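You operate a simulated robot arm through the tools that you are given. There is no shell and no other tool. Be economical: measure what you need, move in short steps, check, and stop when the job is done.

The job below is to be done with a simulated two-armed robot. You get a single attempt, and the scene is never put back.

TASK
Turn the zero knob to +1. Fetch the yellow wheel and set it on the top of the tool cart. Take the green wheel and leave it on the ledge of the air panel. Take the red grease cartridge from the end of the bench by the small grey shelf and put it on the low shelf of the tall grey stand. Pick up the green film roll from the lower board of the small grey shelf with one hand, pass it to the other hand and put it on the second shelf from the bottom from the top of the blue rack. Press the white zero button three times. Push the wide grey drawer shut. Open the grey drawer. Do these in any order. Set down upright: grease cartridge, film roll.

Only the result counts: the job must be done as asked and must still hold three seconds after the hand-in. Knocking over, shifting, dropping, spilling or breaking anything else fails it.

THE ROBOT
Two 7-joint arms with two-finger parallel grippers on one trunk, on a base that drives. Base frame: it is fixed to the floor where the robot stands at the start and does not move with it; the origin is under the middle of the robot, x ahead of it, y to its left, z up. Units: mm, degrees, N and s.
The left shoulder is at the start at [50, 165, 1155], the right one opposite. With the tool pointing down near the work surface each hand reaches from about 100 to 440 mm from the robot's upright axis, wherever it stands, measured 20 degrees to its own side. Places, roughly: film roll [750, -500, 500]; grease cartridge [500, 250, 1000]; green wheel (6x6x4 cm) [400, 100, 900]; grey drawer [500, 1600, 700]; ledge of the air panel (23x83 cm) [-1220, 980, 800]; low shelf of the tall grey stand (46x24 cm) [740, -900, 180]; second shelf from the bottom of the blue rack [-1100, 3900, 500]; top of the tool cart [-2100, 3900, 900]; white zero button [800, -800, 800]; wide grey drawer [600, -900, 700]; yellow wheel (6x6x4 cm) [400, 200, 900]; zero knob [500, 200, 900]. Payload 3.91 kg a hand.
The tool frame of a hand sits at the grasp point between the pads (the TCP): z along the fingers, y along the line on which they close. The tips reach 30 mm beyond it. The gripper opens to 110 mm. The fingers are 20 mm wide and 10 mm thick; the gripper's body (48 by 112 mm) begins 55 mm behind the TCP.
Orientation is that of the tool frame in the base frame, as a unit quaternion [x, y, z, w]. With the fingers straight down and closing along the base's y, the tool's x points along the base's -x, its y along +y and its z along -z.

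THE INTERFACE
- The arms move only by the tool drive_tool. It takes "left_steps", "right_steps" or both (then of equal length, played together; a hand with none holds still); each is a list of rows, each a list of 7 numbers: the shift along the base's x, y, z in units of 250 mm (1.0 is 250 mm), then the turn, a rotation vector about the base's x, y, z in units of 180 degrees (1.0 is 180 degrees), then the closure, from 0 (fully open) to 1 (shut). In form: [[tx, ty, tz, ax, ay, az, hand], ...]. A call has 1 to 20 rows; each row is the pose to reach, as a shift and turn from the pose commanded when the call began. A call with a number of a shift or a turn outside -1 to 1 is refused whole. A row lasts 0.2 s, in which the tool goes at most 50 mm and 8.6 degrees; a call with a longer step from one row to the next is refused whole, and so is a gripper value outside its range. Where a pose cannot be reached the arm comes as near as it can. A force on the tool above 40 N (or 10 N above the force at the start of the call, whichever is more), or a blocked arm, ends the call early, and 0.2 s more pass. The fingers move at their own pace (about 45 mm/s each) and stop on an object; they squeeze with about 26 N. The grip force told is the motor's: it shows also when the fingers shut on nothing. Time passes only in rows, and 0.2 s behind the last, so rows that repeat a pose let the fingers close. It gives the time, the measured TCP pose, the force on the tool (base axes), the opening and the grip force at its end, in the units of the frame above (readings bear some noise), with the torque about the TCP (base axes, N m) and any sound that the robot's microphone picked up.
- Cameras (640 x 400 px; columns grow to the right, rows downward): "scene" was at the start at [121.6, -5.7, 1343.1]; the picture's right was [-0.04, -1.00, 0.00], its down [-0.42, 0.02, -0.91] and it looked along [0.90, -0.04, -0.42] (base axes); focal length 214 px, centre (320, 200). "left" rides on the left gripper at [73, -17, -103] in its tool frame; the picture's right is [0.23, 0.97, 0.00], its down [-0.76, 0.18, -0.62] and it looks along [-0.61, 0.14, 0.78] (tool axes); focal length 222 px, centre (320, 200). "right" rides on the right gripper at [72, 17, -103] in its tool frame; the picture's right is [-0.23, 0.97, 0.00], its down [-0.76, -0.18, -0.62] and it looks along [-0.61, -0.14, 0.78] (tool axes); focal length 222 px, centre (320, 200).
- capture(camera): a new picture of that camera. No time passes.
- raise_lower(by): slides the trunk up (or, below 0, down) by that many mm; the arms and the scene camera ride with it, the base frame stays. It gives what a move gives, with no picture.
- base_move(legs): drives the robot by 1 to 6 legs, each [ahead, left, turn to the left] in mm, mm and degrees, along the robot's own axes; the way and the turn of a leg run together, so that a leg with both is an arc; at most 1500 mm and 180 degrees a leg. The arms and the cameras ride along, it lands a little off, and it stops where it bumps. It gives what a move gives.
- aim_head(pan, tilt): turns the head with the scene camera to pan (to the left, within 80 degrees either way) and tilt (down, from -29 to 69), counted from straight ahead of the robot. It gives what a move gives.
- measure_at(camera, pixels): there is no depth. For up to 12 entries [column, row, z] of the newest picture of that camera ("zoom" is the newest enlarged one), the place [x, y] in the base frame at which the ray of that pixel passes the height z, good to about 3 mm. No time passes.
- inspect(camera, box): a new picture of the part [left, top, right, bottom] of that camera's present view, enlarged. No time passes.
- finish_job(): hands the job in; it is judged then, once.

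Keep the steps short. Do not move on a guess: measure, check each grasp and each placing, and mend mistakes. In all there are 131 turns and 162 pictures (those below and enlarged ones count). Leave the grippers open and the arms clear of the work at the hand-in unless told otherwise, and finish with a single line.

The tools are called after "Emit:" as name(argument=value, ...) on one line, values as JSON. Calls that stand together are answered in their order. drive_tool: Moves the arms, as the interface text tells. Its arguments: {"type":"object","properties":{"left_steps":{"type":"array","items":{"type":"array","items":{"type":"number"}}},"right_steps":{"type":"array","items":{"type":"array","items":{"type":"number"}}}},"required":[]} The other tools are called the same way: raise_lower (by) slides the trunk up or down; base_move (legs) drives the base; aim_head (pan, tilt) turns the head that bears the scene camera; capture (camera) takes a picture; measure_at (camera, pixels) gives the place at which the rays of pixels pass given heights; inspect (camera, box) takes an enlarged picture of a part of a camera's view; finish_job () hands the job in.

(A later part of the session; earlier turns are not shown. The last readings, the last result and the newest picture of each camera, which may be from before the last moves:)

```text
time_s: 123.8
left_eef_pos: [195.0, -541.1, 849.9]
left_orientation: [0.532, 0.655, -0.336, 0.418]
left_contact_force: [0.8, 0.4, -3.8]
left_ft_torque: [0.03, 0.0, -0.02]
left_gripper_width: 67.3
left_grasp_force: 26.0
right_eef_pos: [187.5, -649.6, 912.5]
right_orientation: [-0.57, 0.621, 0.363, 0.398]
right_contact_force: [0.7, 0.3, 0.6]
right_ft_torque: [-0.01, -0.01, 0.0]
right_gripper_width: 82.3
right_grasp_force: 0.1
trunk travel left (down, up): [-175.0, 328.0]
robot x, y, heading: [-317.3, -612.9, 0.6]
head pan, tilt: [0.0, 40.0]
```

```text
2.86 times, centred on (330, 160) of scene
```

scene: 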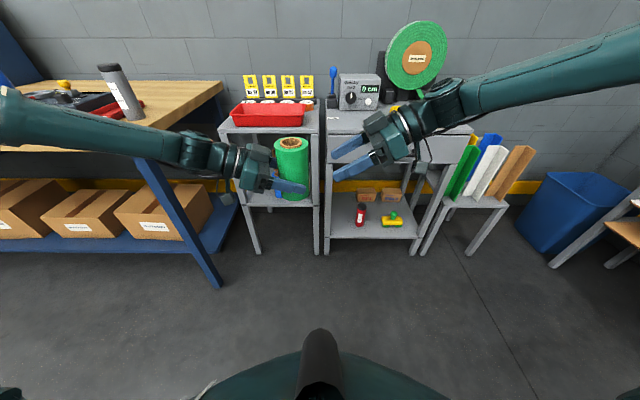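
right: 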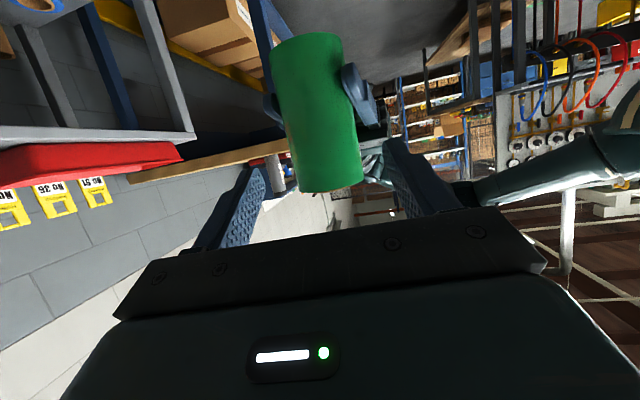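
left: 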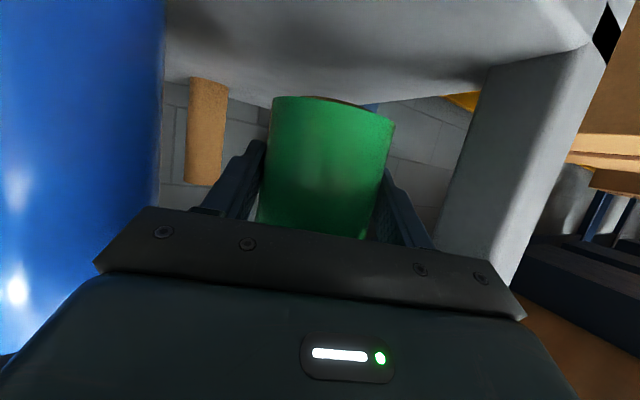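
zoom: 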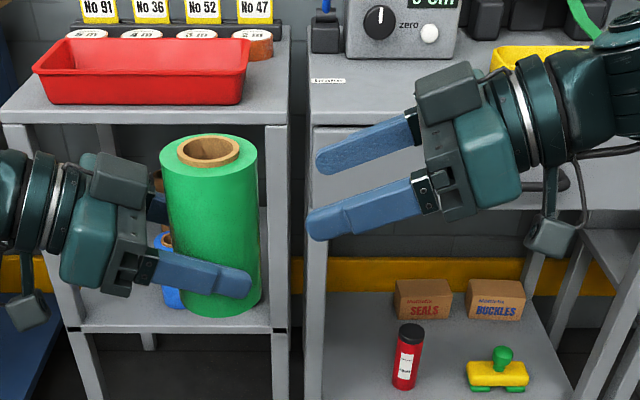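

Well lined up. Slide 90 mm toward the roll.

Emit:
drive_tool(right_steps=[[0.01, 0.12, 0.004, 0, 0, 0, 0.255], [0.02, 0.24, 0.006, 0, 0, 0, 0.255], [0.031, 0.355, 0.006, 0, 0, 0, 0.255], [0.031, 0.355, 0.006, 0, 0, 0, 0.255]])

Emit:
inspect(camera="scene", box=[200, 90, 420, 230])

Emit:
capture(camera="right")

```text
time_s: 124.8
left_eef_pos: [196.0, -540.5, 850.1]
left_orientation: [0.532, 0.655, -0.336, 0.418]
left_contact_force: [0.3, 0.5, -4.1]
left_ft_torque: [0.02, 0.02, 0.01]
left_gripper_width: 67.4
left_grasp_force: 25.9
right_eef_pos: [194.7, -559.9, 913.4]
right_orientation: [-0.569, 0.622, 0.363, 0.398]
right_contact_force: [0.6, -0.6, -0.7]
right_ft_torque: [0.01, -0.05, 0.02]
right_gripper_width: 81.8
right_grasp_force: 0.1
trunk travel left (down, up): [-175.0, 328.0]
robot x, y, heading: [-314.6, -611.3, 0.3]
head pan, tilt: [0.0, 40.0]
```

```text
2.86 times, centred on (310, 160) of scene
```

zoom: 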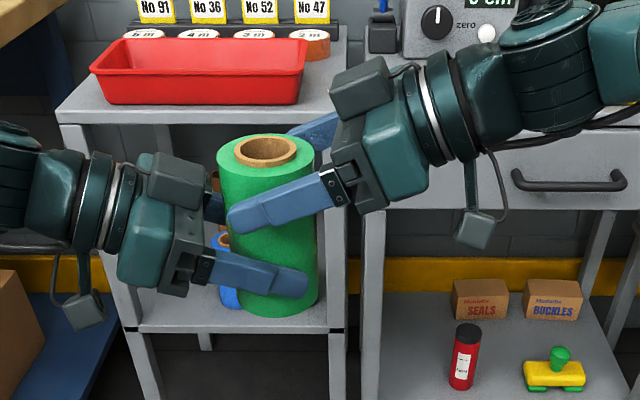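

```text
73 pictures are left
```

right: 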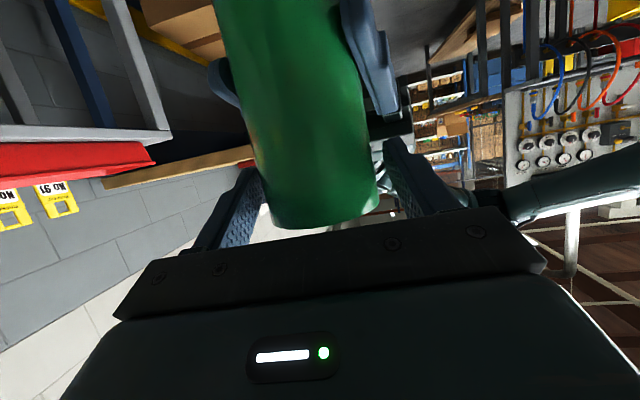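

The right fingers straddle the upper part. Close the right hand, then open the left.

Emit:
drive_tool(right_steps=[[0, 0, 0, 0, 0, 0, 0.35], [0, 0, 0, 0, 0, 0, 0.5], [0, 0, 0, 0, 0, 0, 1], [0, 0, 0, 0, 0, 0, 1], [0, 0, 0, 0, 0, 0, 1]])

Emit:
drive_tool(left_steps=[[0, 0, 0, 0, 0, 0, 0.7], [0, 0, 0, 0, 0, 0, 0.35], [0, 0, 0, 0, 0, 0, 0.2], [0, 0, 0, 0, 0, 0, 0.15], [0, 0, 0, 0, 0, 0, 0.15]])

Emit:
inspect(camera="scene", box=[200, 90, 420, 230])

```text
time_s: 126.0
left_eef_pos: [195.9, -540.5, 850.7]
left_orientation: [0.532, 0.654, -0.337, 0.419]
left_contact_force: [-7.6, -1.0, -1.5]
left_ft_torque: [0.07, -0.14, -0.16]
left_gripper_width: 67.4
left_grasp_force: 26.2
right_eef_pos: [195.9, -559.0, 913.0]
right_orientation: [-0.569, 0.622, 0.362, 0.398]
right_contact_force: [6.4, 0.3, -0.2]
right_ft_torque: [0.0, -0.32, 0.05]
right_gripper_width: 67.7
right_grasp_force: 25.7
trunk travel left (down, up): [-175.0, 328.0]
robot x, y, heading: [-316.8, -608.3, 0.5]
head pan, tilt: [0.0, 40.0]
```

```text
time_s: 127.2
left_eef_pos: [196.3, -541.8, 849.2]
left_orientation: [0.531, 0.655, -0.336, 0.42]
left_contact_force: [0.0, -0.3, -0.3]
left_ft_torque: [-0.03, 0.01, -0.02]
left_gripper_width: 93.3
left_grasp_force: 0.2
right_eef_pos: [195.4, -559.9, 913.8]
right_orientation: [-0.57, 0.621, 0.364, 0.397]
right_contact_force: [-0.1, 0.2, -0.2]
right_ft_torque: [-0.07, 0.07, 0.01]
right_gripper_width: 67.4
right_grasp_force: 25.9
trunk travel left (down, up): [-175.0, 328.0]
robot x, y, heading: [-317.8, -607.5, 0.9]
head pan, tilt: [0.0, 40.0]
```

```text
2.86 times, centred on (310, 160) of scene
```

zoom: 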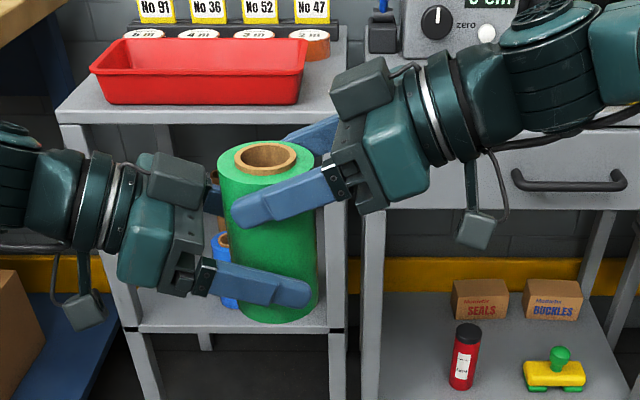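

The roll is in the right hand, hardly changed. I retract the left hand slowly and watch.

Emit:
drive_tool(left_steps=[[-0.008, 0.04, 0, 0, 0, 0, 0.1], [-0.03, 0.14, 0, 0, 0, 0, 0.1], [-0.06, 0.3, 0, 0, 0, 0, 0.1], [-0.09, 0.46, 0, 0, 0, 0, 0.1]])

Emit:
inspect(camera="scene", box=[200, 90, 420, 230])

```text
time_s: 128.2
left_eef_pos: [187.2, -440.7, 843.2]
left_orientation: [0.532, 0.654, -0.338, 0.419]
left_contact_force: [0.5, 0.1, 0.1]
left_ft_torque: [0.0, 0.02, -0.02]
left_gripper_width: 99.2
left_grasp_force: 0.0
left hand out of reach, approached as far as the arm can: row 4
right_eef_pos: [194.7, -559.1, 912.3]
right_orientation: [-0.569, 0.621, 0.363, 0.398]
right_contact_force: [0.7, 1.3, 0.3]
right_ft_torque: [-0.06, -0.04, -0.04]
right_gripper_width: 67.2
right_grasp_force: 26.3
trunk travel left (down, up): [-175.0, 328.0]
robot x, y, heading: [-315.1, -609.0, 0.7]
head pan, tilt: [0.0, 40.0]
```

```text
2.86 times, centred on (310, 160) of scene
```

zoom: 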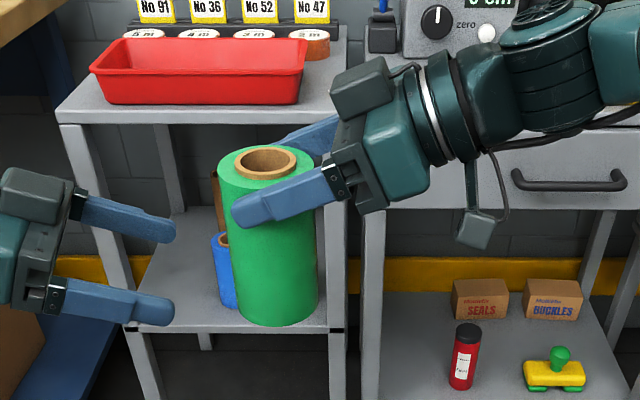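

The roll seems slightly lower than before. I let 0.4 s pass and compare to see if it slips.

Emit:
drive_tool(right_steps=[[0, 0, 0, 0, 0, 0, 1], [0, 0, 0, 0, 0, 0, 1]])

Emit:
inspect(camera="scene", box=[200, 90, 420, 230])

Emit:
capture(camera="right")

```text
time_s: 128.8
left_eef_pos: [187.5, -442.9, 843.2]
left_orientation: [0.531, 0.655, -0.337, 0.419]
left_contact_force: [0.0, 0.2, -0.5]
left_ft_torque: [0.01, 0.01, 0.01]
left_gripper_width: 99.0
left_grasp_force: 0.0
right_eef_pos: [193.8, -559.3, 913.0]
right_orientation: [-0.57, 0.62, 0.365, 0.398]
right_contact_force: [0.1, 0.8, -0.3]
right_ft_torque: [-0.08, -0.18, -0.1]
right_gripper_width: 67.3
right_grasp_force: 26.0
trunk travel left (down, up): [-175.0, 328.0]
robot x, y, heading: [-311.3, -615.2, 0.4]
head pan, tilt: [0.0, 40.0]
```

```text
2.86 times, centred on (310, 160) of scene
```

zoom: 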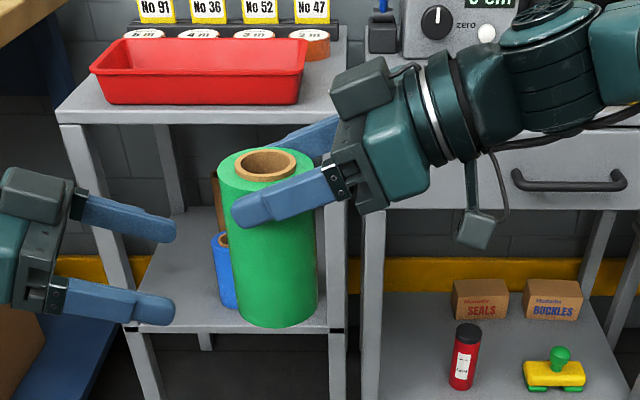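

```text
69 pictures are left
```

right: 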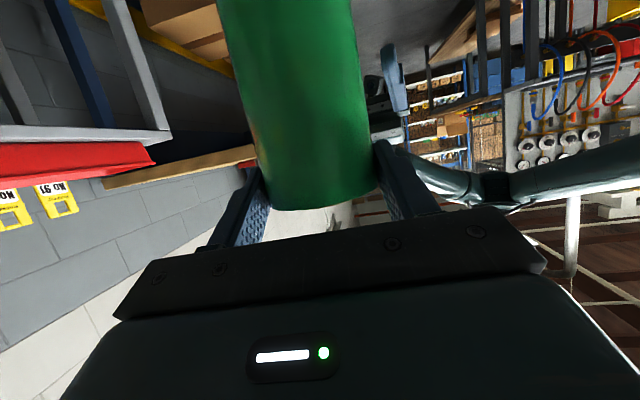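

I test: raise the right hand 20 mm and read the load and view.

Emit:
drive_tool(right_steps=[[0, 0, 0.04, 0, 0, 0, 1], [0, 0, 0.08, 0, 0, 0, 1], [0, 0, 0.08, 0, 0, 0, 1], [0, 0, 0.08, 0, 0, 0, 1], [0, 0, 0.08, 0, 0, 0, 1]])

Emit:
capture(camera="right")

```text
time_s: 130.0
left_eef_pos: [186.4, -442.0, 843.6]
left_orientation: [0.531, 0.654, -0.337, 0.42]
left_contact_force: [0.1, 0.5, -0.2]
left_ft_torque: [-0.02, -0.01, 0.0]
left_gripper_width: 99.1
left_grasp_force: 0.1
right_eef_pos: [194.9, -559.2, 934.3]
right_orientation: [-0.569, 0.621, 0.363, 0.398]
right_contact_force: [-0.7, 0.2, -4.1]
right_ft_torque: [-0.06, 0.02, 0.04]
right_gripper_width: 67.1
right_grasp_force: 26.1
trunk travel left (down, up): [-175.0, 328.0]
robot x, y, heading: [-316.1, -608.1, 0.5]
head pan, tilt: [0.0, 40.0]
```

```text
68 pictures are left
```

right: 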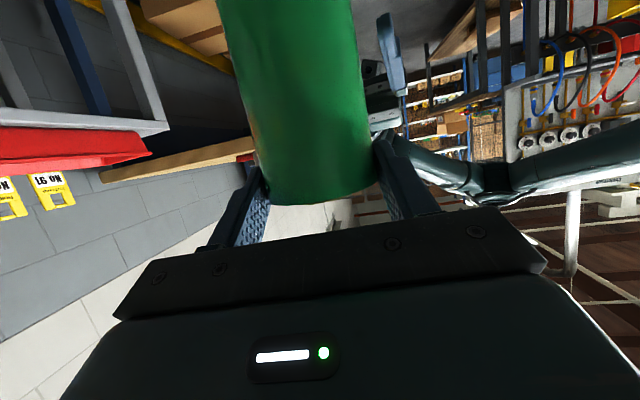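

Load now reads −4 N but the roll has slipped ~14 mm in the fingers. I bring the left hand back to hold the lower part, then regrip with the right.

Emit:
drive_tool(left_steps=[[0.012, -0.13, 0.03, 0, 0, 0, 0.15], [0.024, -0.26, 0.05, 0, 0, 0, 0.15], [0.038, -0.395, 0.05, 0, 0, 0, 0.15], [0.038, -0.395, 0.05, 0, 0, 0, 0.5], [0.038, -0.395, 0.05, 0, 0, 0, 1], [0.038, -0.395, 0.05, 0, 0, 0, 1], [0.038, -0.395, 0.05, 0, 0, 0, 1]])

Emit:
inspect(camera="scene", box=[200, 90, 420, 230])

```text
time_s: 131.6
left_eef_pos: [196.2, -541.7, 854.9]
left_orientation: [0.533, 0.654, -0.337, 0.418]
left_contact_force: [-7.5, -3.4, 1.5]
left_ft_torque: [-0.11, -0.26, -0.17]
left_gripper_width: 67.4
left_grasp_force: 26.2
right_eef_pos: [194.3, -559.3, 935.0]
right_orientation: [-0.569, 0.622, 0.362, 0.398]
right_contact_force: [7.2, 1.9, -4.5]
right_ft_torque: [0.26, -0.31, -0.01]
right_gripper_width: 67.3
right_grasp_force: 26.1
trunk travel left (down, up): [-175.0, 328.0]
robot x, y, heading: [-320.8, -606.7, 0.5]
head pan, tilt: [0.0, 40.0]
```

```text
2.86 times, centred on (310, 160) of scene
```

zoom: 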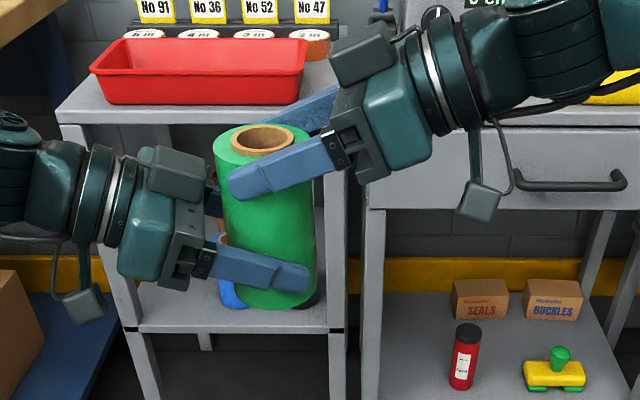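

Left holds the roll again. I open the right, move it 12 mm lower and 9 mm deeper, and close again.

Emit:
drive_tool(right_steps=[[0, 0, 0, 0, 0, 0, 0.5], [0, 0, 0, 0, 0, 0, 0.255], [0, 0, -0.02, 0, 0, 0, 0.255], [0.004, 0.036, -0.048, 0, 0, 0, 0.255], [0.004, 0.036, -0.048, 0, 0, 0, 0.6], [0.004, 0.036, -0.048, 0, 0, 0, 1], [0.004, 0.036, -0.048, 0, 0, 0, 1], [0.004, 0.036, -0.048, 0, 0, 0, 1]])

Emit:
drive_tool(left_steps=[[0, 0, 0, 0, 0, 0, 0.6], [0, 0, 0, 0, 0, 0, 0.3], [0, 0, 0, 0, 0, 0, 0.2], [0, 0, 0, 0, 0, 0, 0.15], [0, 0, 0, 0, 0, 0, 0.1]])

Emit:
inspect(camera="scene", box=[200, 90, 420, 230])

```text
time_s: 133.4
left_eef_pos: [195.7, -542.2, 854.5]
left_orientation: [0.532, 0.655, -0.336, 0.419]
left_contact_force: [-6.7, 0.3, 0.0]
left_ft_torque: [0.16, -0.19, 0.06]
left_gripper_width: 67.6
left_grasp_force: 25.7
right_eef_pos: [196.1, -550.8, 922.7]
right_orientation: [-0.569, 0.621, 0.363, 0.398]
right_contact_force: [6.8, -0.5, -0.4]
right_ft_torque: [-0.21, -0.25, -0.11]
right_gripper_width: 67.3
right_grasp_force: 25.9
trunk travel left (down, up): [-175.0, 328.0]
robot x, y, heading: [-315.7, -611.8, 0.4]
head pan, tilt: [0.0, 40.0]
```

```text
time_s: 134.6
left_eef_pos: [196.3, -540.0, 855.4]
left_orientation: [0.531, 0.655, -0.336, 0.419]
left_contact_force: [0.3, -0.3, -0.4]
left_ft_torque: [-0.02, -0.01, 0.0]
left_gripper_width: 99.0
left_grasp_force: 0.1
right_eef_pos: [196.1, -551.3, 922.2]
right_orientation: [-0.569, 0.621, 0.364, 0.398]
right_contact_force: [-0.2, -0.1, 0.1]
right_ft_torque: [-0.06, -0.01, -0.03]
right_gripper_width: 67.1
right_grasp_force: 25.9
trunk travel left (down, up): [-175.0, 328.0]
robot x, y, heading: [-316.7, -610.4, 0.5]
head pan, tilt: [0.0, 40.0]
```

```text
2.86 times, centred on (310, 160) of scene
```

zoom: 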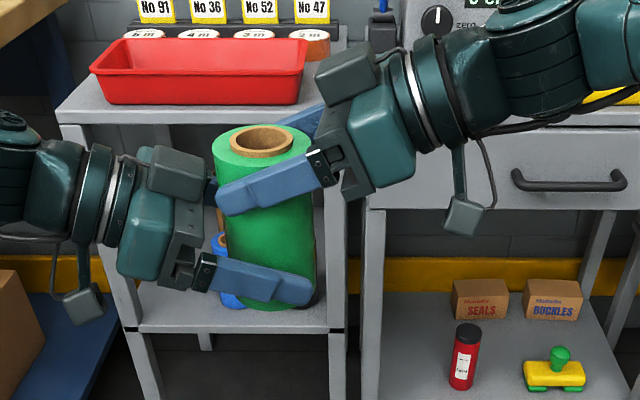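

Roll steady so far. I lift the right hand 15 mm out of the left fingers and check for slip.

Emit:
drive_tool(right_steps=[[0, 0, 0.03, 0, 0, 0, 1], [0, 0, 0.06, 0, 0, 0, 1], [0, 0, 0.06, 0, 0, 0, 1], [0, 0, 0.06, 0, 0, 0, 1], [0, 0, 0.06, 0, 0, 0, 1], [0, 0, 0.06, 0, 0, 0, 1]])

Emit:
inspect(camera="scene", box=[200, 90, 420, 230])

Emit:
capture(camera="right")

```text
time_s: 136.0
left_eef_pos: [197.5, -542.2, 855.4]
left_orientation: [0.53, 0.655, -0.336, 0.421]
left_contact_force: [0.2, 0.6, 0.4]
left_ft_torque: [0.02, -0.01, 0.02]
left_gripper_width: 98.9
left_grasp_force: 0.2
right_eef_pos: [195.9, -550.1, 937.1]
right_orientation: [-0.57, 0.621, 0.364, 0.397]
right_contact_force: [0.3, 0.4, -4.4]
right_ft_torque: [0.01, 0.01, 0.0]
right_gripper_width: 67.0
right_grasp_force: 25.9
trunk travel left (down, up): [-175.0, 328.0]
robot x, y, heading: [-317.2, -610.7, 0.4]
head pan, tilt: [0.0, 40.0]
```

```text
2.86 times, centred on (310, 160) of scene
```

zoom: 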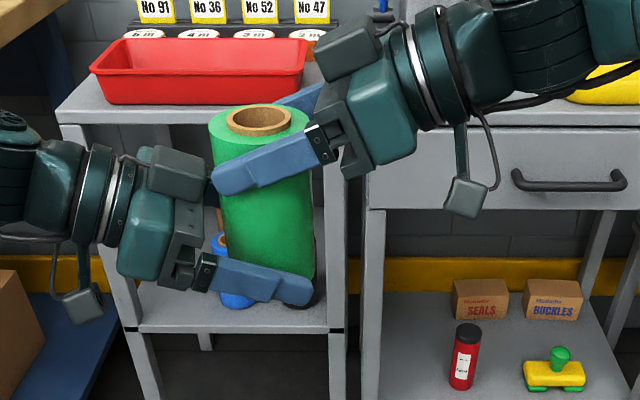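

```text
64 pictures are left
```

right: 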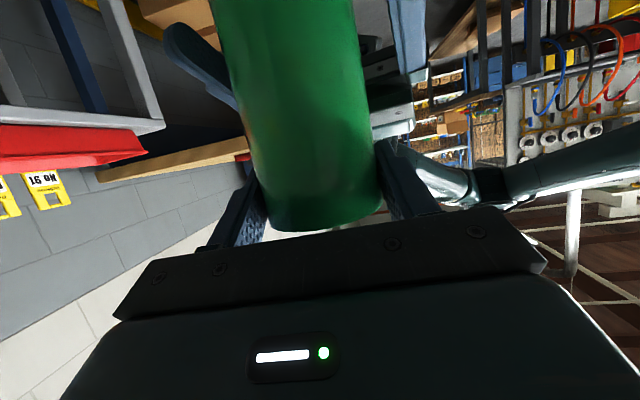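

No slip now (−4.4 N load, rim steady). Retract the left hand, then swing the right hand to az≈0 with the roll.

Emit:
drive_tool(left_steps=[[-0.03, 0.14, 0, 0, 0, 0, 0.1], [-0.06, 0.3, 0, 0, 0, 0, 0.1], [-0.06, 0.4, 0, 0, 0, 0.04, 0.1], [-0.02, 0.46, 0.02, 0, 0, 0.08, 0.1], [0.04, 0.52, 0.06, 0, 0, 0.12, 0.1], [0.1, 0.58, 0.12, 0, 0, 0.16, 0.1], [0.16, 0.62, 0.2, 0, 0, 0.2, 0.1]])

Emit:
drive_tool(right_steps=[[0.05, -0.04, 0, 0, 0, -0.045, 1], [0.1, -0.08, 0, 0, 0, -0.09, 1], [0.15, -0.13, 0, 0, 0, -0.135, 1], [0.2, -0.18, 0, 0, 0, -0.18, 1], [0.25, -0.23, 0, 0, 0, -0.225, 1], [0.3, -0.28, 0, 0, 0, -0.27, 1], [0.35, -0.34, 0, 0, 0, -0.315, 1], [0.38, -0.4, 0, 0, 0, -0.36, 1], [0.4, -0.46, 0, 0, 0, -0.405, 1], [0.4, -0.52, 0, 0, 0, -0.45, 1], [0.4, -0.58, 0, 0, 0, -0.472, 1]])

Emit:
capture(camera="right")

Emit:
capture(camera="scene")

```text
time_s: 137.6
left_eef_pos: [254.2, -403.9, 888.8]
left_orientation: [0.301, 0.786, -0.191, 0.506]
left_contact_force: [-0.4, 1.2, 0.3]
left_ft_torque: [0.0, 0.0, 0.01]
left_gripper_width: 98.9
left_grasp_force: 0.1
left hand out of reach, approached as far as the arm can: row 3, 4, 5, 6, 7
right_eef_pos: [195.9, -550.8, 937.4]
right_orientation: [-0.569, 0.621, 0.364, 0.398]
right_contact_force: [-0.3, -0.4, -3.4]
right_ft_torque: [0.01, -0.03, 0.0]
right_gripper_width: 67.1
right_grasp_force: 26.4
trunk travel left (down, up): [-175.0, 328.0]
robot x, y, heading: [-314.0, -608.7, 0.2]
head pan, tilt: [0.0, 40.0]
```

```text
time_s: 140.0
left_eef_pos: [254.9, -404.4, 889.6]
left_orientation: [0.302, 0.785, -0.191, 0.505]
left_contact_force: [-0.1, -0.8, -0.5]
left_ft_torque: [0.01, 0.03, 0.02]
left_gripper_width: 98.9
left_grasp_force: 0.0
right_eef_pos: [295.5, -694.8, 936.5]
right_orientation: [0.0, 0.843, -0.002, 0.538]
right_contact_force: [0.9, 0.1, -3.3]
right_ft_torque: [0.02, 0.05, 0.0]
right_gripper_width: 67.2
right_grasp_force: 26.6
trunk travel left (down, up): [-175.0, 328.0]
robot x, y, heading: [-318.6, -613.4, 0.4]
head pan, tilt: [0.0, 40.0]
```

```text
63 pictures are left
```

right: 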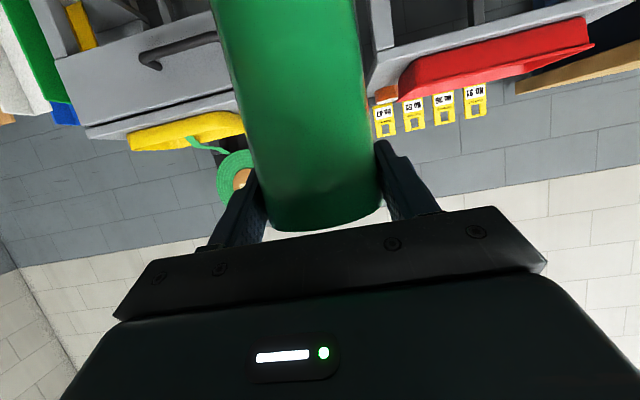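

```text
62 pictures are left
```

scene: 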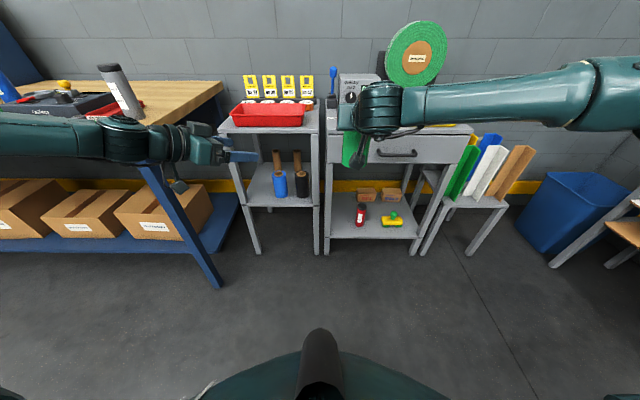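

Roll holds firmly. Now both arms: right hand pulled in/out to the right, left hand back to pointing down; trunk up 200 and drive to the bench for the yellow wheel.

Emit:
drive_tool(left_steps=[[-0.07, -0.01, 0.01, 0.0133, 0.0346, 0.0207, 0.1], [-0.14, -0.03, 0.02, 0.0266, 0.0692, 0.0414, 0.1], [-0.21, -0.05, 0.03, 0.0399, 0.1038, 0.0621, 0.1], [-0.29, -0.07, 0.04, 0.0532, 0.1384, 0.0828, 0.1], [-0.36, -0.09, 0.05, 0.0665, 0.173, 0.1035, 0.2], [-0.43, -0.11, 0.06, 0.0797, 0.2076, 0.1241, 0.3], [-0.5, -0.13, 0.07, 0.093, 0.2422, 0.1448, 0.3], [-0.58, -0.15, 0.08, 0.1063, 0.2768, 0.1655, 0.3], [-0.65, -0.17, 0.09, 0.1196, 0.3114, 0.1862, 0.3], [-0.72, -0.18, 0.1, 0.1329, 0.346, 0.2069, 0.3]], right_steps=[[-0.06, -0.05, 0.04, 0, 0, 0, 1], [-0.12, -0.1, 0.08, 0, 0, 0, 1], [-0.18, -0.15, 0.12, 0, 0, 0, 1], [-0.24, -0.2, 0.16, 0, 0, 0, 1], [-0.3, -0.25, 0.2, 0, 0, 0, 1], [-0.36, -0.3, 0.24, 0, 0, 0, 1], [-0.42, -0.35, 0.28, 0, 0, 0, 1], [-0.48, -0.4, 0.32, 0, 0, 0, 1], [-0.54, -0.45, 0.36, 0, 0, 0, 1], [-0.6, -0.5, 0.4, 0, 0, 0, 1]])

Emit:
raise_lower(by=200)

Emit:
base_move(legs=[[0, 690, 0], [325, 0, 0]])

Emit:
capture(camera="left")

Emit:
capture(camera="scene")

```text
time_s: 142.2
left_eef_pos: [73.3, -447.0, 913.1]
left_orientation: [0.002, 1.0, 0.002, -0.004]
left_contact_force: [-0.9, -0.2, -0.2]
left_ft_torque: [0.03, 0.02, -0.01]
left_gripper_width: 77.2
left_grasp_force: 0.0
left hand out of reach, approached as far as the arm can: row 1, 2, 3, 4
right_eef_pos: [145.2, -819.9, 1036.5]
right_orientation: [0.0, 0.843, -0.001, 0.538]
right_contact_force: [0.0, 0.7, -4.0]
right_ft_torque: [-0.01, -0.01, 0.02]
right_gripper_width: 67.2
right_grasp_force: 26.2
trunk travel left (down, up): [-175.0, 328.0]
robot x, y, heading: [-316.1, -612.5, 0.6]
head pan, tilt: [0.0, 40.0]
```

```text
time_s: 144.4
left_eef_pos: [73.7, -446.4, 1113.0]
left_orientation: [0.001, 1.0, 0.003, -0.003]
left_contact_force: [0.3, -0.3, -0.1]
left_ft_torque: [-0.03, 0.01, 0.01]
left_gripper_width: 76.9
left_grasp_force: 0.0
right_eef_pos: [144.7, -819.8, 1237.1]
right_orientation: [0.0, 0.842, -0.001, 0.539]
right_contact_force: [-0.9, 0.3, -4.1]
right_ft_torque: [0.0, 0.02, -0.02]
right_gripper_width: 67.0
right_grasp_force: 25.7
trunk travel left (down, up): [-375.0, 128.0]
robot x, y, heading: [-313.3, -610.0, 0.5]
head pan, tilt: [0.0, 40.0]
```

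```text
time_s: 152.6
left_eef_pos: [387.9, 250.9, 1115.1]
left_orientation: [0.0, 1.0, 0.001, -0.004]
left_contact_force: [0.5, -0.5, -0.8]
left_ft_torque: [-0.02, -0.02, 0.0]
left_gripper_width: 76.8
left_grasp_force: 0.1
right_eef_pos: [459.4, -122.6, 1237.1]
right_orientation: [-0.002, 0.843, 0.0, 0.538]
right_contact_force: [0.1, 0.0, -2.7]
right_ft_torque: [-0.03, 0.01, 0.0]
right_gripper_width: 67.1
right_grasp_force: 25.5
trunk travel left (down, up): [-375.0, 128.0]
robot x, y, heading: [-3.2, 85.8, 0.5]
head pan, tilt: [0.0, 40.0]
```

```text
61 pictures are left
```

left: 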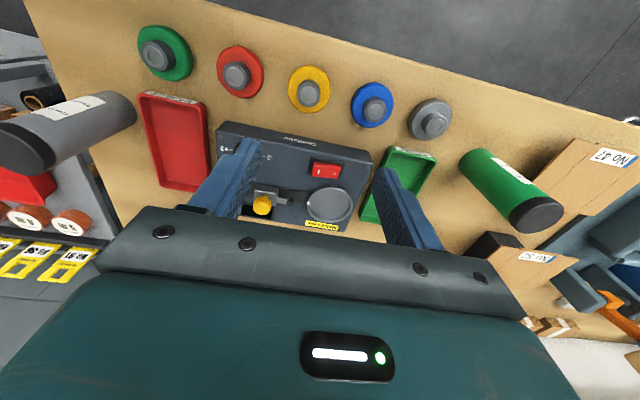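

```text
60 pictures are left
```

scene: 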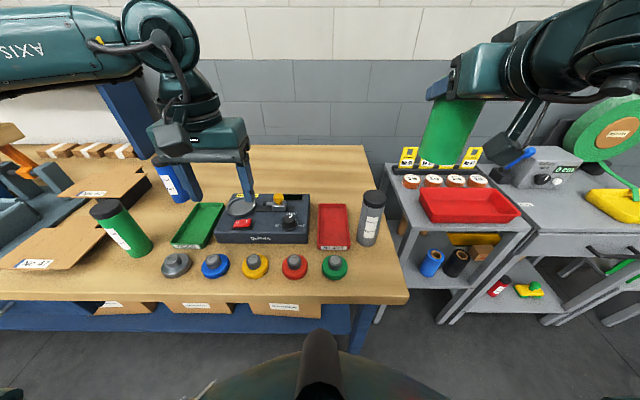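

Yellow wheel: left (310,92) hub, scene hub (253,262); green: left (158,55), scene (334,263). Measure.

Emit:
measure_at(camera="left", pixels=[[310, 92, 900], [310, 92, 920], [308, 87, 895], [328, 90, 895], [288, 84, 895], [158, 54, 920], [163, 50, 895]])

Emit:
measure_at(camera="scene", pixels=[[253, 261, 900], [253, 261, 920], [254, 268, 895], [334, 261, 920], [335, 268, 895]])

```text
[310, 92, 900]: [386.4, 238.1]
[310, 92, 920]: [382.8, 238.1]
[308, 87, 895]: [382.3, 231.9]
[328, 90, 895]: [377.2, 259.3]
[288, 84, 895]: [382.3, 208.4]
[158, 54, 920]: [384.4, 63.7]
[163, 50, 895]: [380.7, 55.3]
```

```text
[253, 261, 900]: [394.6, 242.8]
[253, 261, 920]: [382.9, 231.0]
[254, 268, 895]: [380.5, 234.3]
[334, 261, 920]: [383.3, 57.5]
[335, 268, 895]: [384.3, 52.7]
```

Yellow centre ≈ (382,234). Lower the left hand over it to TCP z≈921 and look.

Emit:
drive_tool(left_steps=[[-0.024, -0.068, -0.1, 0, 0, 0, 0.3], [-0.024, -0.068, -0.3, 0, 0, 0, 0.3], [-0.024, -0.068, -0.5, 0, 0, 0, 0.3], [-0.024, -0.068, -0.68, 0, 0, 0, 0.3], [-0.024, -0.068, -0.77, 0, 0, 0, 0.3], [-0.024, -0.068, -0.77, 0, 0, 0, 0.3]])

Emit:
capture(camera="left")

```text
time_s: 154.0
left_eef_pos: [383.3, 234.3, 918.2]
left_orientation: [0.0, 1.0, 0.002, -0.004]
left_contact_force: [0.2, -0.1, -0.4]
left_ft_torque: [-0.02, -0.01, -0.01]
left_gripper_width: 77.0
left_grasp_force: 0.0
right_eef_pos: [460.3, -122.2, 1237.9]
right_orientation: [-0.002, 0.842, 0.0, 0.539]
right_contact_force: [0.5, 0.1, -4.3]
right_ft_torque: [-0.01, 0.01, 0.01]
right_gripper_width: 67.0
right_grasp_force: 25.8
trunk travel left (down, up): [-375.0, 128.0]
robot x, y, heading: [-1.6, 87.9, 0.7]
head pan, tilt: [0.0, 40.0]
```

```text
59 pictures are left
```

left: 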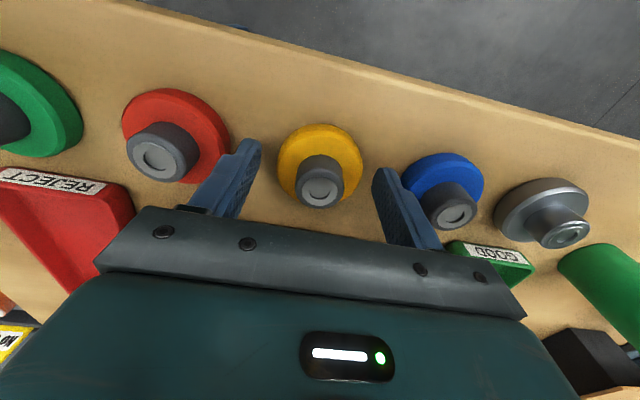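

The tips straddle the yellow rim. Close and lift; check.

Emit:
drive_tool(left_steps=[[0, 0, 0, 0, 0, 0, 0.6], [0, 0, 0, 0, 0, 0, 1], [0, 0, 0, 0, 0, 0, 1], [0, 0, 0, 0, 0, 0, 1], [0, 0, 0.08, 0, 0, 0, 1], [0, 0, 0.26, 0, 0, 0, 1], [0, 0, 0.44, 0, 0, 0, 1], [0, 0, 0.62, 0, 0, 0, 1], [0, 0, 0.8, 0, 0, 0, 1]])

Emit:
capture(camera="left")

```text
time_s: 156.0
left_eef_pos: [382.4, 233.3, 1122.3]
left_orientation: [0.001, 1.0, 0.003, -0.003]
left_contact_force: [-0.2, -0.7, -0.7]
left_ft_torque: [-0.04, -0.01, -0.01]
left_gripper_width: 56.5
left_grasp_force: 25.7
right_eef_pos: [459.4, -123.2, 1237.1]
right_orientation: [-0.003, 0.843, 0.001, 0.538]
right_contact_force: [-0.8, 0.3, -4.6]
right_ft_torque: [-0.03, 0.05, -0.01]
right_gripper_width: 67.1
right_grasp_force: 26.2
trunk travel left (down, up): [-375.0, 128.0]
robot x, y, heading: [-6.0, 84.6, 0.7]
head pan, tilt: [0.0, 40.0]
```

```text
58 pictures are left
```

left: 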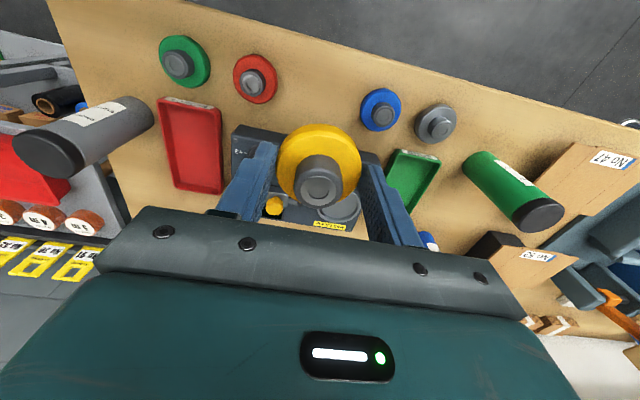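

Yellow wheel held (56.5 mm). I back off, turn left 90° and look down the aisle.

Emit:
base_move(legs=[[-200, 0, 0], [0, 0, 90]])

Emit:
aim_head(pan=15, tilt=25)

Emit:
capture(camera="scene")

```text
time_s: 161.4
left_eef_pos: [-344.6, 470.0, 1121.6]
left_orientation: [-0.704, 0.711, -0.001, -0.004]
left_contact_force: [-0.2, -0.4, -0.4]
left_ft_torque: [0.0, -0.03, 0.02]
left_gripper_width: 56.7
left_grasp_force: 26.3
right_eef_pos: [12.0, 543.4, 1236.4]
right_orientation: [-0.593, 0.598, 0.378, 0.383]
right_contact_force: [0.0, 0.5, -5.2]
right_ft_torque: [0.0, 0.03, 0.02]
right_gripper_width: 67.4
right_grasp_force: 25.4
trunk travel left (down, up): [-375.0, 128.0]
robot x, y, heading: [-202.5, 77.9, 90.0]
head pan, tilt: [0.0, 40.0]
```

```text
time_s: 162.2
left_eef_pos: [-345.1, 470.1, 1121.8]
left_orientation: [-0.703, 0.711, -0.002, -0.004]
left_contact_force: [-0.6, 0.2, -1.0]
left_ft_torque: [0.01, 0.01, 0.01]
left_gripper_width: 56.8
left_grasp_force: 26.5
right_eef_pos: [11.8, 543.5, 1237.7]
right_orientation: [-0.594, 0.597, 0.379, 0.382]
right_contact_force: [0.3, 0.5, -3.9]
right_ft_torque: [-0.01, -0.02, 0.04]
right_gripper_width: 67.0
right_grasp_force: 26.0
trunk travel left (down, up): [-375.0, 128.0]
robot x, y, heading: [-199.6, 82.0, 90.3]
head pan, tilt: [15.0, 25.0]
```

```text
57 pictures are left
```

scene: 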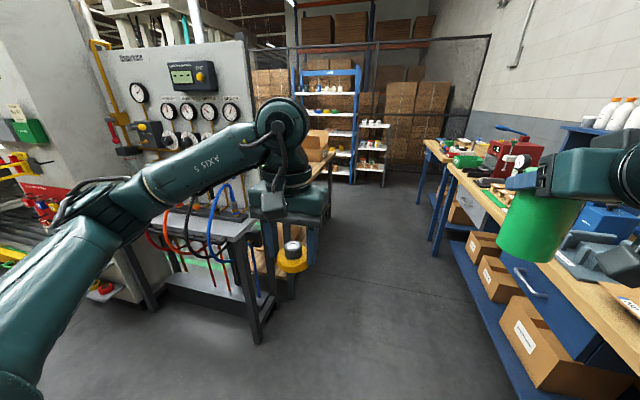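

Aisle visible ahead. I measure floor points: ledge post foot (257,342), table feet (290,296), right bench feet (520,395),(432,252), rack foot (350,183).

Emit:
measure_at(camera="scene", pixels=[[257, 342, 0], [290, 297, 0], [515, 390, 0], [434, 255, 0], [352, 184, 0], [300, 190, 0], [383, 186, 0], [245, 235, 800], [262, 238, 800], [418, 203, 0], [323, 280, 0], [328, 230, 0]])

```text
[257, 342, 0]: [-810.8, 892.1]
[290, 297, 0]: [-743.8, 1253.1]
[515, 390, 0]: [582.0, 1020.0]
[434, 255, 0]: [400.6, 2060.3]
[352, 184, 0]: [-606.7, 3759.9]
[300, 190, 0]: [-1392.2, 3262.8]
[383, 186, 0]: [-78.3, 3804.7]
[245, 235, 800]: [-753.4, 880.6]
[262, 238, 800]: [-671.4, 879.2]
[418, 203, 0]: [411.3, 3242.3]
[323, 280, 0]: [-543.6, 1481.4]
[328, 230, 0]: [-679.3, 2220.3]
```

Aisle is clear between x≈−540 and 310. Drive ahead 2500 mm and look at rack and cart.

Emit:
base_move(legs=[[1300, 0, 0], [1200, 0, 0]])

Emit:
aim_head(pan=35, tilt=25)

Emit:
capture(camera="scene")

```text
time_s: 174.4
left_eef_pos: [-370.3, 2956.4, 1122.5]
left_orientation: [-0.706, 0.708, -0.002, -0.003]
left_contact_force: [-0.5, -0.1, -0.8]
left_ft_torque: [0.0, -0.01, -0.01]
left_gripper_width: 57.4
left_grasp_force: 25.6
right_eef_pos: [-15.5, 3033.1, 1237.8]
right_orientation: [0.597, -0.595, -0.38, -0.381]
right_contact_force: [0.1, 0.5, -3.6]
right_ft_torque: [-0.03, -0.01, 0.01]
right_gripper_width: 67.3
right_grasp_force: 26.3
trunk travel left (down, up): [-375.0, 128.0]
robot x, y, heading: [-223.0, 2571.8, 90.7]
head pan, tilt: [15.0, 25.0]
```

```text
time_s: 175.2
left_eef_pos: [-371.0, 2958.1, 1121.5]
left_orientation: [-0.706, 0.708, -0.002, -0.003]
left_contact_force: [-0.9, 0.2, -1.1]
left_ft_torque: [0.01, -0.02, 0.01]
left_gripper_width: 56.8
left_grasp_force: 25.1
right_eef_pos: [-14.8, 3033.0, 1236.9]
right_orientation: [0.598, -0.594, -0.381, -0.38]
right_contact_force: [0.0, -0.3, -4.4]
right_ft_torque: [0.0, 0.0, 0.0]
right_gripper_width: 67.0
right_grasp_force: 25.8
trunk travel left (down, up): [-375.0, 128.0]
robot x, y, heading: [-224.7, 2570.9, 91.0]
head pan, tilt: [35.0, 25.0]
```

```text
56 pictures are left
```

scene: 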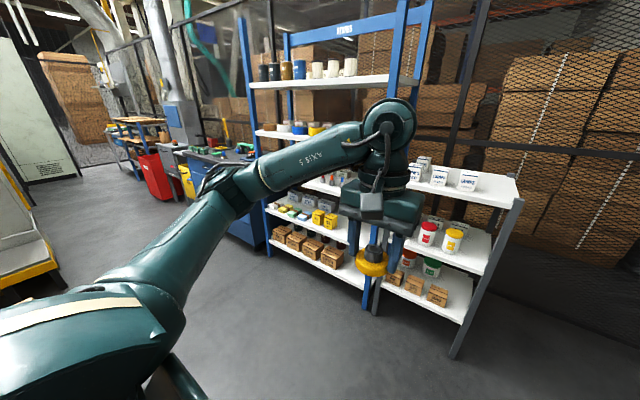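

Blue rack ahead-left, blue tool cart further left. I measure floor points before strafing.

Emit:
measure_at(camera="scene", pixels=[[60, 290, 0], [8, 310, 0], [268, 256, 0], [361, 308, 0], [256, 199, 500], [350, 240, 500], [245, 245, 0], [190, 200, 0]])

Emit:
inspect(camera="scene", box=[230, 120, 390, 310])

```text
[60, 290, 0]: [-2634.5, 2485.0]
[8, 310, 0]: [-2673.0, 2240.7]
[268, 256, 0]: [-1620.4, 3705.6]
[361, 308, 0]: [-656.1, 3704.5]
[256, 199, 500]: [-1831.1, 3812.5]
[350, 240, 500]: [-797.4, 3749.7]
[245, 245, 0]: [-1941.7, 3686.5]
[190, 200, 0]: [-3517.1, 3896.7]
```

```text
2.11 times, centred on (310, 215) of scene
```

zoom: 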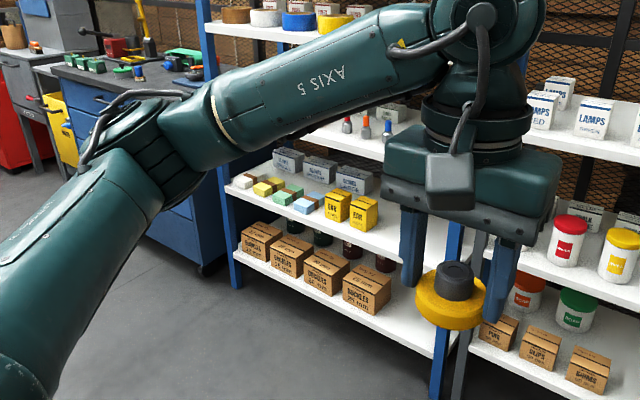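

Rack front y≈3705, x −1620…−656; second shelf has free room near x≈−800. I strafe to x≈−950, advance to y≈2950, lower the trunk 250 and look.

Emit:
base_move(legs=[[0, 740, -1], [370, 0, 0]])

Emit:
raise_lower(by=-230)

Emit:
aim_head(pan=-5, tilt=35)

Emit:
capture(camera="scene")

Emit:
capture(camera="right")

```text
time_s: 178.1
left_eef_pos: [-559.5, 2961.4, 1121.8]
left_orientation: [-0.703, 0.711, -0.001, -0.005]
left_contact_force: [0.0, 0.3, -1.8]
left_ft_torque: [0.03, 0.05, 0.01]
left_gripper_width: 56.9
left_grasp_force: 25.6
right_eef_pos: [-201.6, 3033.3, 1236.2]
right_orientation: [-0.595, 0.599, 0.377, 0.381]
right_contact_force: [-0.5, 0.4, -4.4]
right_ft_torque: [-0.01, -0.01, 0.02]
right_gripper_width: 66.8
right_grasp_force: 26.2
trunk travel left (down, up): [-375.0, 128.0]
robot x, y, heading: [-411.8, 2571.4, 89.9]
head pan, tilt: [35.0, 25.0]
stopped in leg 1: the robot was blocked; the commanded pose is now the measured one
```

```text
time_s: 180.5
left_eef_pos: [-559.6, 2961.4, 892.2]
left_orientation: [-0.703, 0.711, -0.002, -0.004]
left_contact_force: [1.1, 0.2, -1.6]
left_ft_torque: [0.02, 0.01, -0.02]
left_gripper_width: 56.8
left_grasp_force: 26.1
right_eef_pos: [-201.6, 3033.4, 1006.6]
right_orientation: [-0.595, 0.597, 0.379, 0.382]
right_contact_force: [-0.3, 0.1, -4.6]
right_ft_torque: [-0.01, 0.03, 0.04]
right_gripper_width: 66.9
right_grasp_force: 26.6
trunk travel left (down, up): [-145.0, 358.0]
robot x, y, heading: [-413.4, 2568.5, 90.1]
head pan, tilt: [35.0, 25.0]
```

```text
time_s: 181.6
left_eef_pos: [-559.6, 2960.9, 890.9]
left_orientation: [-0.703, 0.711, -0.001, -0.004]
left_contact_force: [0.2, -0.6, -0.6]
left_ft_torque: [0.0, -0.01, -0.02]
left_gripper_width: 56.9
left_grasp_force: 26.4
right_eef_pos: [-202.0, 3032.5, 1006.6]
right_orientation: [-0.595, 0.597, 0.378, 0.382]
right_contact_force: [0.2, -0.7, -3.8]
right_ft_torque: [-0.01, -0.01, 0.04]
right_gripper_width: 67.1
right_grasp_force: 25.9
trunk travel left (down, up): [-145.0, 358.0]
robot x, y, heading: [-415.0, 2573.3, 90.3]
head pan, tilt: [-5.0, 35.0]
```

```text
54 pictures are left
```

scene: 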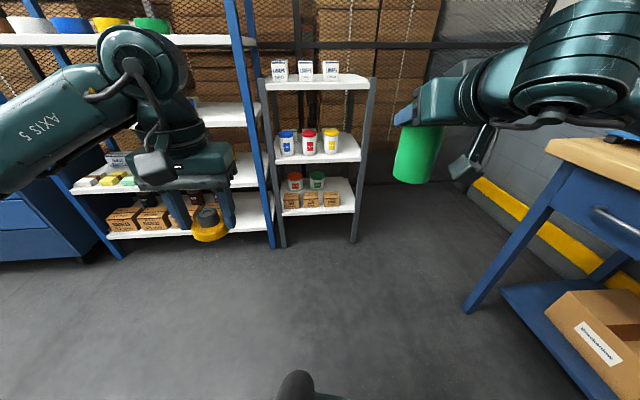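

```text
53 pictures are left
```

right: 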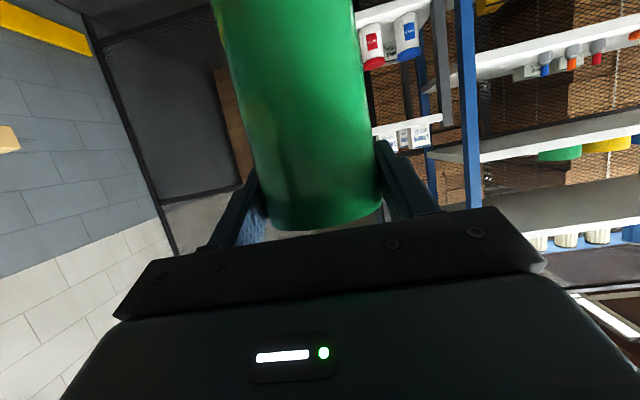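

A table on the left blocks strafing here. I go forward 370 first, then strafe left 540.

Emit:
base_move(legs=[[370, 0, 0], [0, 530, 0]])

Emit:
capture(camera="scene")

```text
time_s: 188.7
left_eef_pos: [-1092.3, 3331.6, 891.2]
left_orientation: [-0.704, 0.71, -0.001, -0.003]
left_contact_force: [0.9, -0.3, -1.0]
left_ft_torque: [-0.01, -0.01, 0.01]
left_gripper_width: 56.8
left_grasp_force: 27.2
right_eef_pos: [-736.8, 3405.3, 1006.5]
right_orientation: [-0.595, 0.597, 0.379, 0.382]
right_contact_force: [-0.2, -0.3, -4.1]
right_ft_torque: [-0.03, 0.0, -0.01]
right_gripper_width: 67.3
right_grasp_force: 25.8
trunk travel left (down, up): [-145.0, 358.0]
robot x, y, heading: [-947.4, 2941.1, 90.2]
head pan, tilt: [-5.0, 35.0]
```

```text
52 pictures are left
```

scene: 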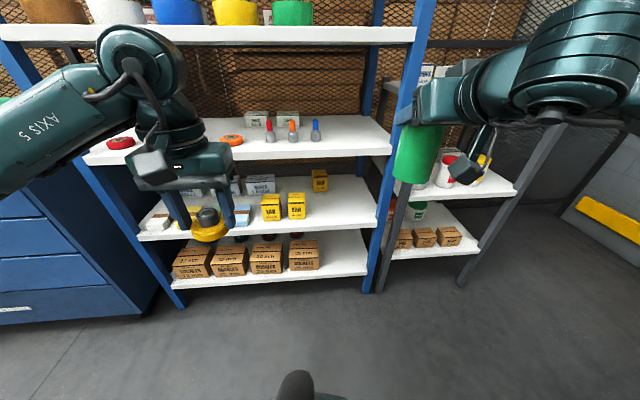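

I find shelf heights by requiring the front edge to be at y≈3705: measure edge pixels of shelf 2 (350,229) and shelf 3 (350,156), bottom shelf (350,277).

Emit:
measure_at(camera="scene", pixels=[[350, 229, 450], [350, 229, 500], [350, 156, 750], [350, 156, 800], [350, 275, 150], [350, 275, 200], [372, 292, 0], [345, 205, 470], [296, 218, 470], [327, 191, 470], [240, 235, 470]])

```text
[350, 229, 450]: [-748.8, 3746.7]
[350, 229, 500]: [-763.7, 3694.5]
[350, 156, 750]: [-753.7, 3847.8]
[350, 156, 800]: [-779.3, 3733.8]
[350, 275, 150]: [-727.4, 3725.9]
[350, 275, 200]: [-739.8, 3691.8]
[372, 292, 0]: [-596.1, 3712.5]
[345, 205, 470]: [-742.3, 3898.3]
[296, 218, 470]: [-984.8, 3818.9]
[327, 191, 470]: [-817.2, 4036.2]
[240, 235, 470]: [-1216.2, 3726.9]
```

Shelf 2 top ≈ z 485–495, shelf 3 ≈ 812, front y≈3710. Lower the right hand to z≈640 in front of the rack, then drive 150 ahead and look.

Emit:
drive_tool(right_steps=[[-0.04, 0, -0.18, 0, 0, 0, 1], [-0.08, 0, -0.36, 0, 0, 0, 1], [-0.12, 0, -0.54, 0, 0, 0, 1], [-0.16, 0, -0.72, 0, 0, 0, 1], [-0.2, 0, -0.9, 0, 0, 0, 1], [-0.24, 0, -1, 0, 0, 0, 1]])

Emit:
drive_tool(right_steps=[[0, 0, -0.16, 0, 0, 0, 1], [0, 0, -0.32, 0, 0, 0, 1], [0, 0, -0.46, 0, 0, 0, 1]])

Emit:
base_move(legs=[[150, 0, 0]])

Emit:
capture(camera="scene")

Emit:
capture(camera="right")

```text
time_s: 190.1
left_eef_pos: [-1091.8, 3332.3, 891.7]
left_orientation: [-0.704, 0.71, -0.001, -0.005]
left_contact_force: [-0.3, 0.2, -1.6]
left_ft_torque: [-0.03, 0.05, 0.01]
left_gripper_width: 56.7
left_grasp_force: 26.1
right_eef_pos: [-798.7, 3404.4, 756.2]
right_orientation: [-0.595, 0.597, 0.382, 0.378]
right_contact_force: [2.4, -0.4, -5.6]
right_ft_torque: [0.1, 0.01, 0.09]
right_gripper_width: 66.4
right_grasp_force: 25.7
trunk travel left (down, up): [-145.0, 358.0]
robot x, y, heading: [-945.2, 2943.1, 90.2]
head pan, tilt: [-5.0, 35.0]
```

```text
time_s: 190.9
left_eef_pos: [-1092.6, 3332.7, 892.1]
left_orientation: [-0.704, 0.71, -0.003, -0.004]
left_contact_force: [0.0, 0.1, -0.9]
left_ft_torque: [-0.02, -0.05, -0.02]
left_gripper_width: 57.0
left_grasp_force: 26.1
right_eef_pos: [-840.1, 3404.9, 667.9]
right_orientation: [-0.595, 0.6, 0.373, 0.383]
right_contact_force: [0.5, -0.1, -3.9]
right_ft_torque: [-0.03, 0.0, 0.04]
right_gripper_width: 67.0
right_grasp_force: 25.6
right hand out of reach, approached as far as the arm can: row 1, 2, 3
trunk travel left (down, up): [-145.0, 358.0]
robot x, y, heading: [-944.6, 2944.7, 90.3]
head pan, tilt: [-5.0, 35.0]
```

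```text
time_s: 192.3
left_eef_pos: [-1093.9, 3482.3, 891.8]
left_orientation: [-0.704, 0.71, -0.001, -0.004]
left_contact_force: [0.0, 0.6, -1.4]
left_ft_torque: [0.03, 0.0, 0.01]
left_gripper_width: 56.9
left_grasp_force: 26.0
right_eef_pos: [-841.6, 3555.8, 668.3]
right_orientation: [-0.595, 0.6, 0.373, 0.383]
right_contact_force: [0.4, 0.2, -4.3]
right_ft_torque: [-0.03, 0.02, 0.03]
right_gripper_width: 66.8
right_grasp_force: 25.4
trunk travel left (down, up): [-145.0, 358.0]
robot x, y, heading: [-949.2, 3097.6, 90.0]
head pan, tilt: [-5.0, 35.0]
```

```text
51 pictures are left
```

scene: 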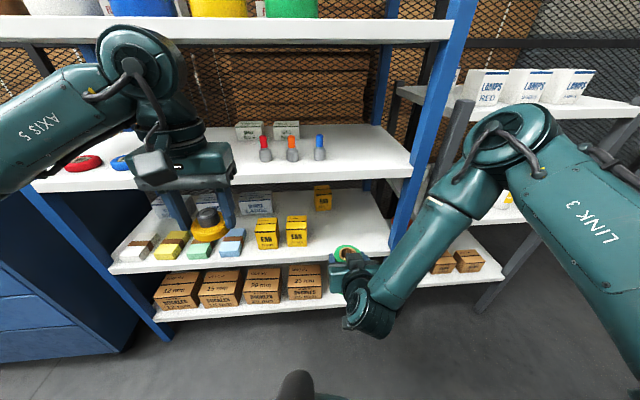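

```text
50 pictures are left
```

right: 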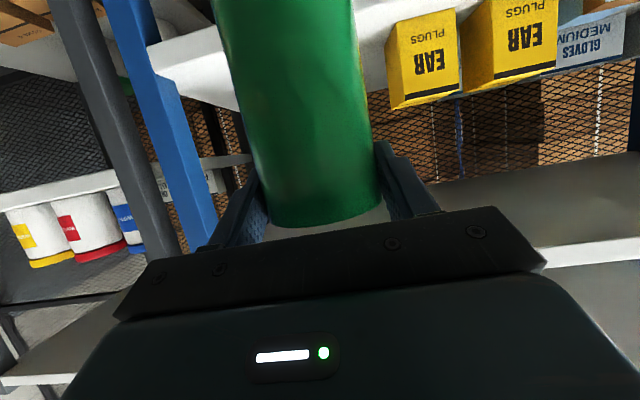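

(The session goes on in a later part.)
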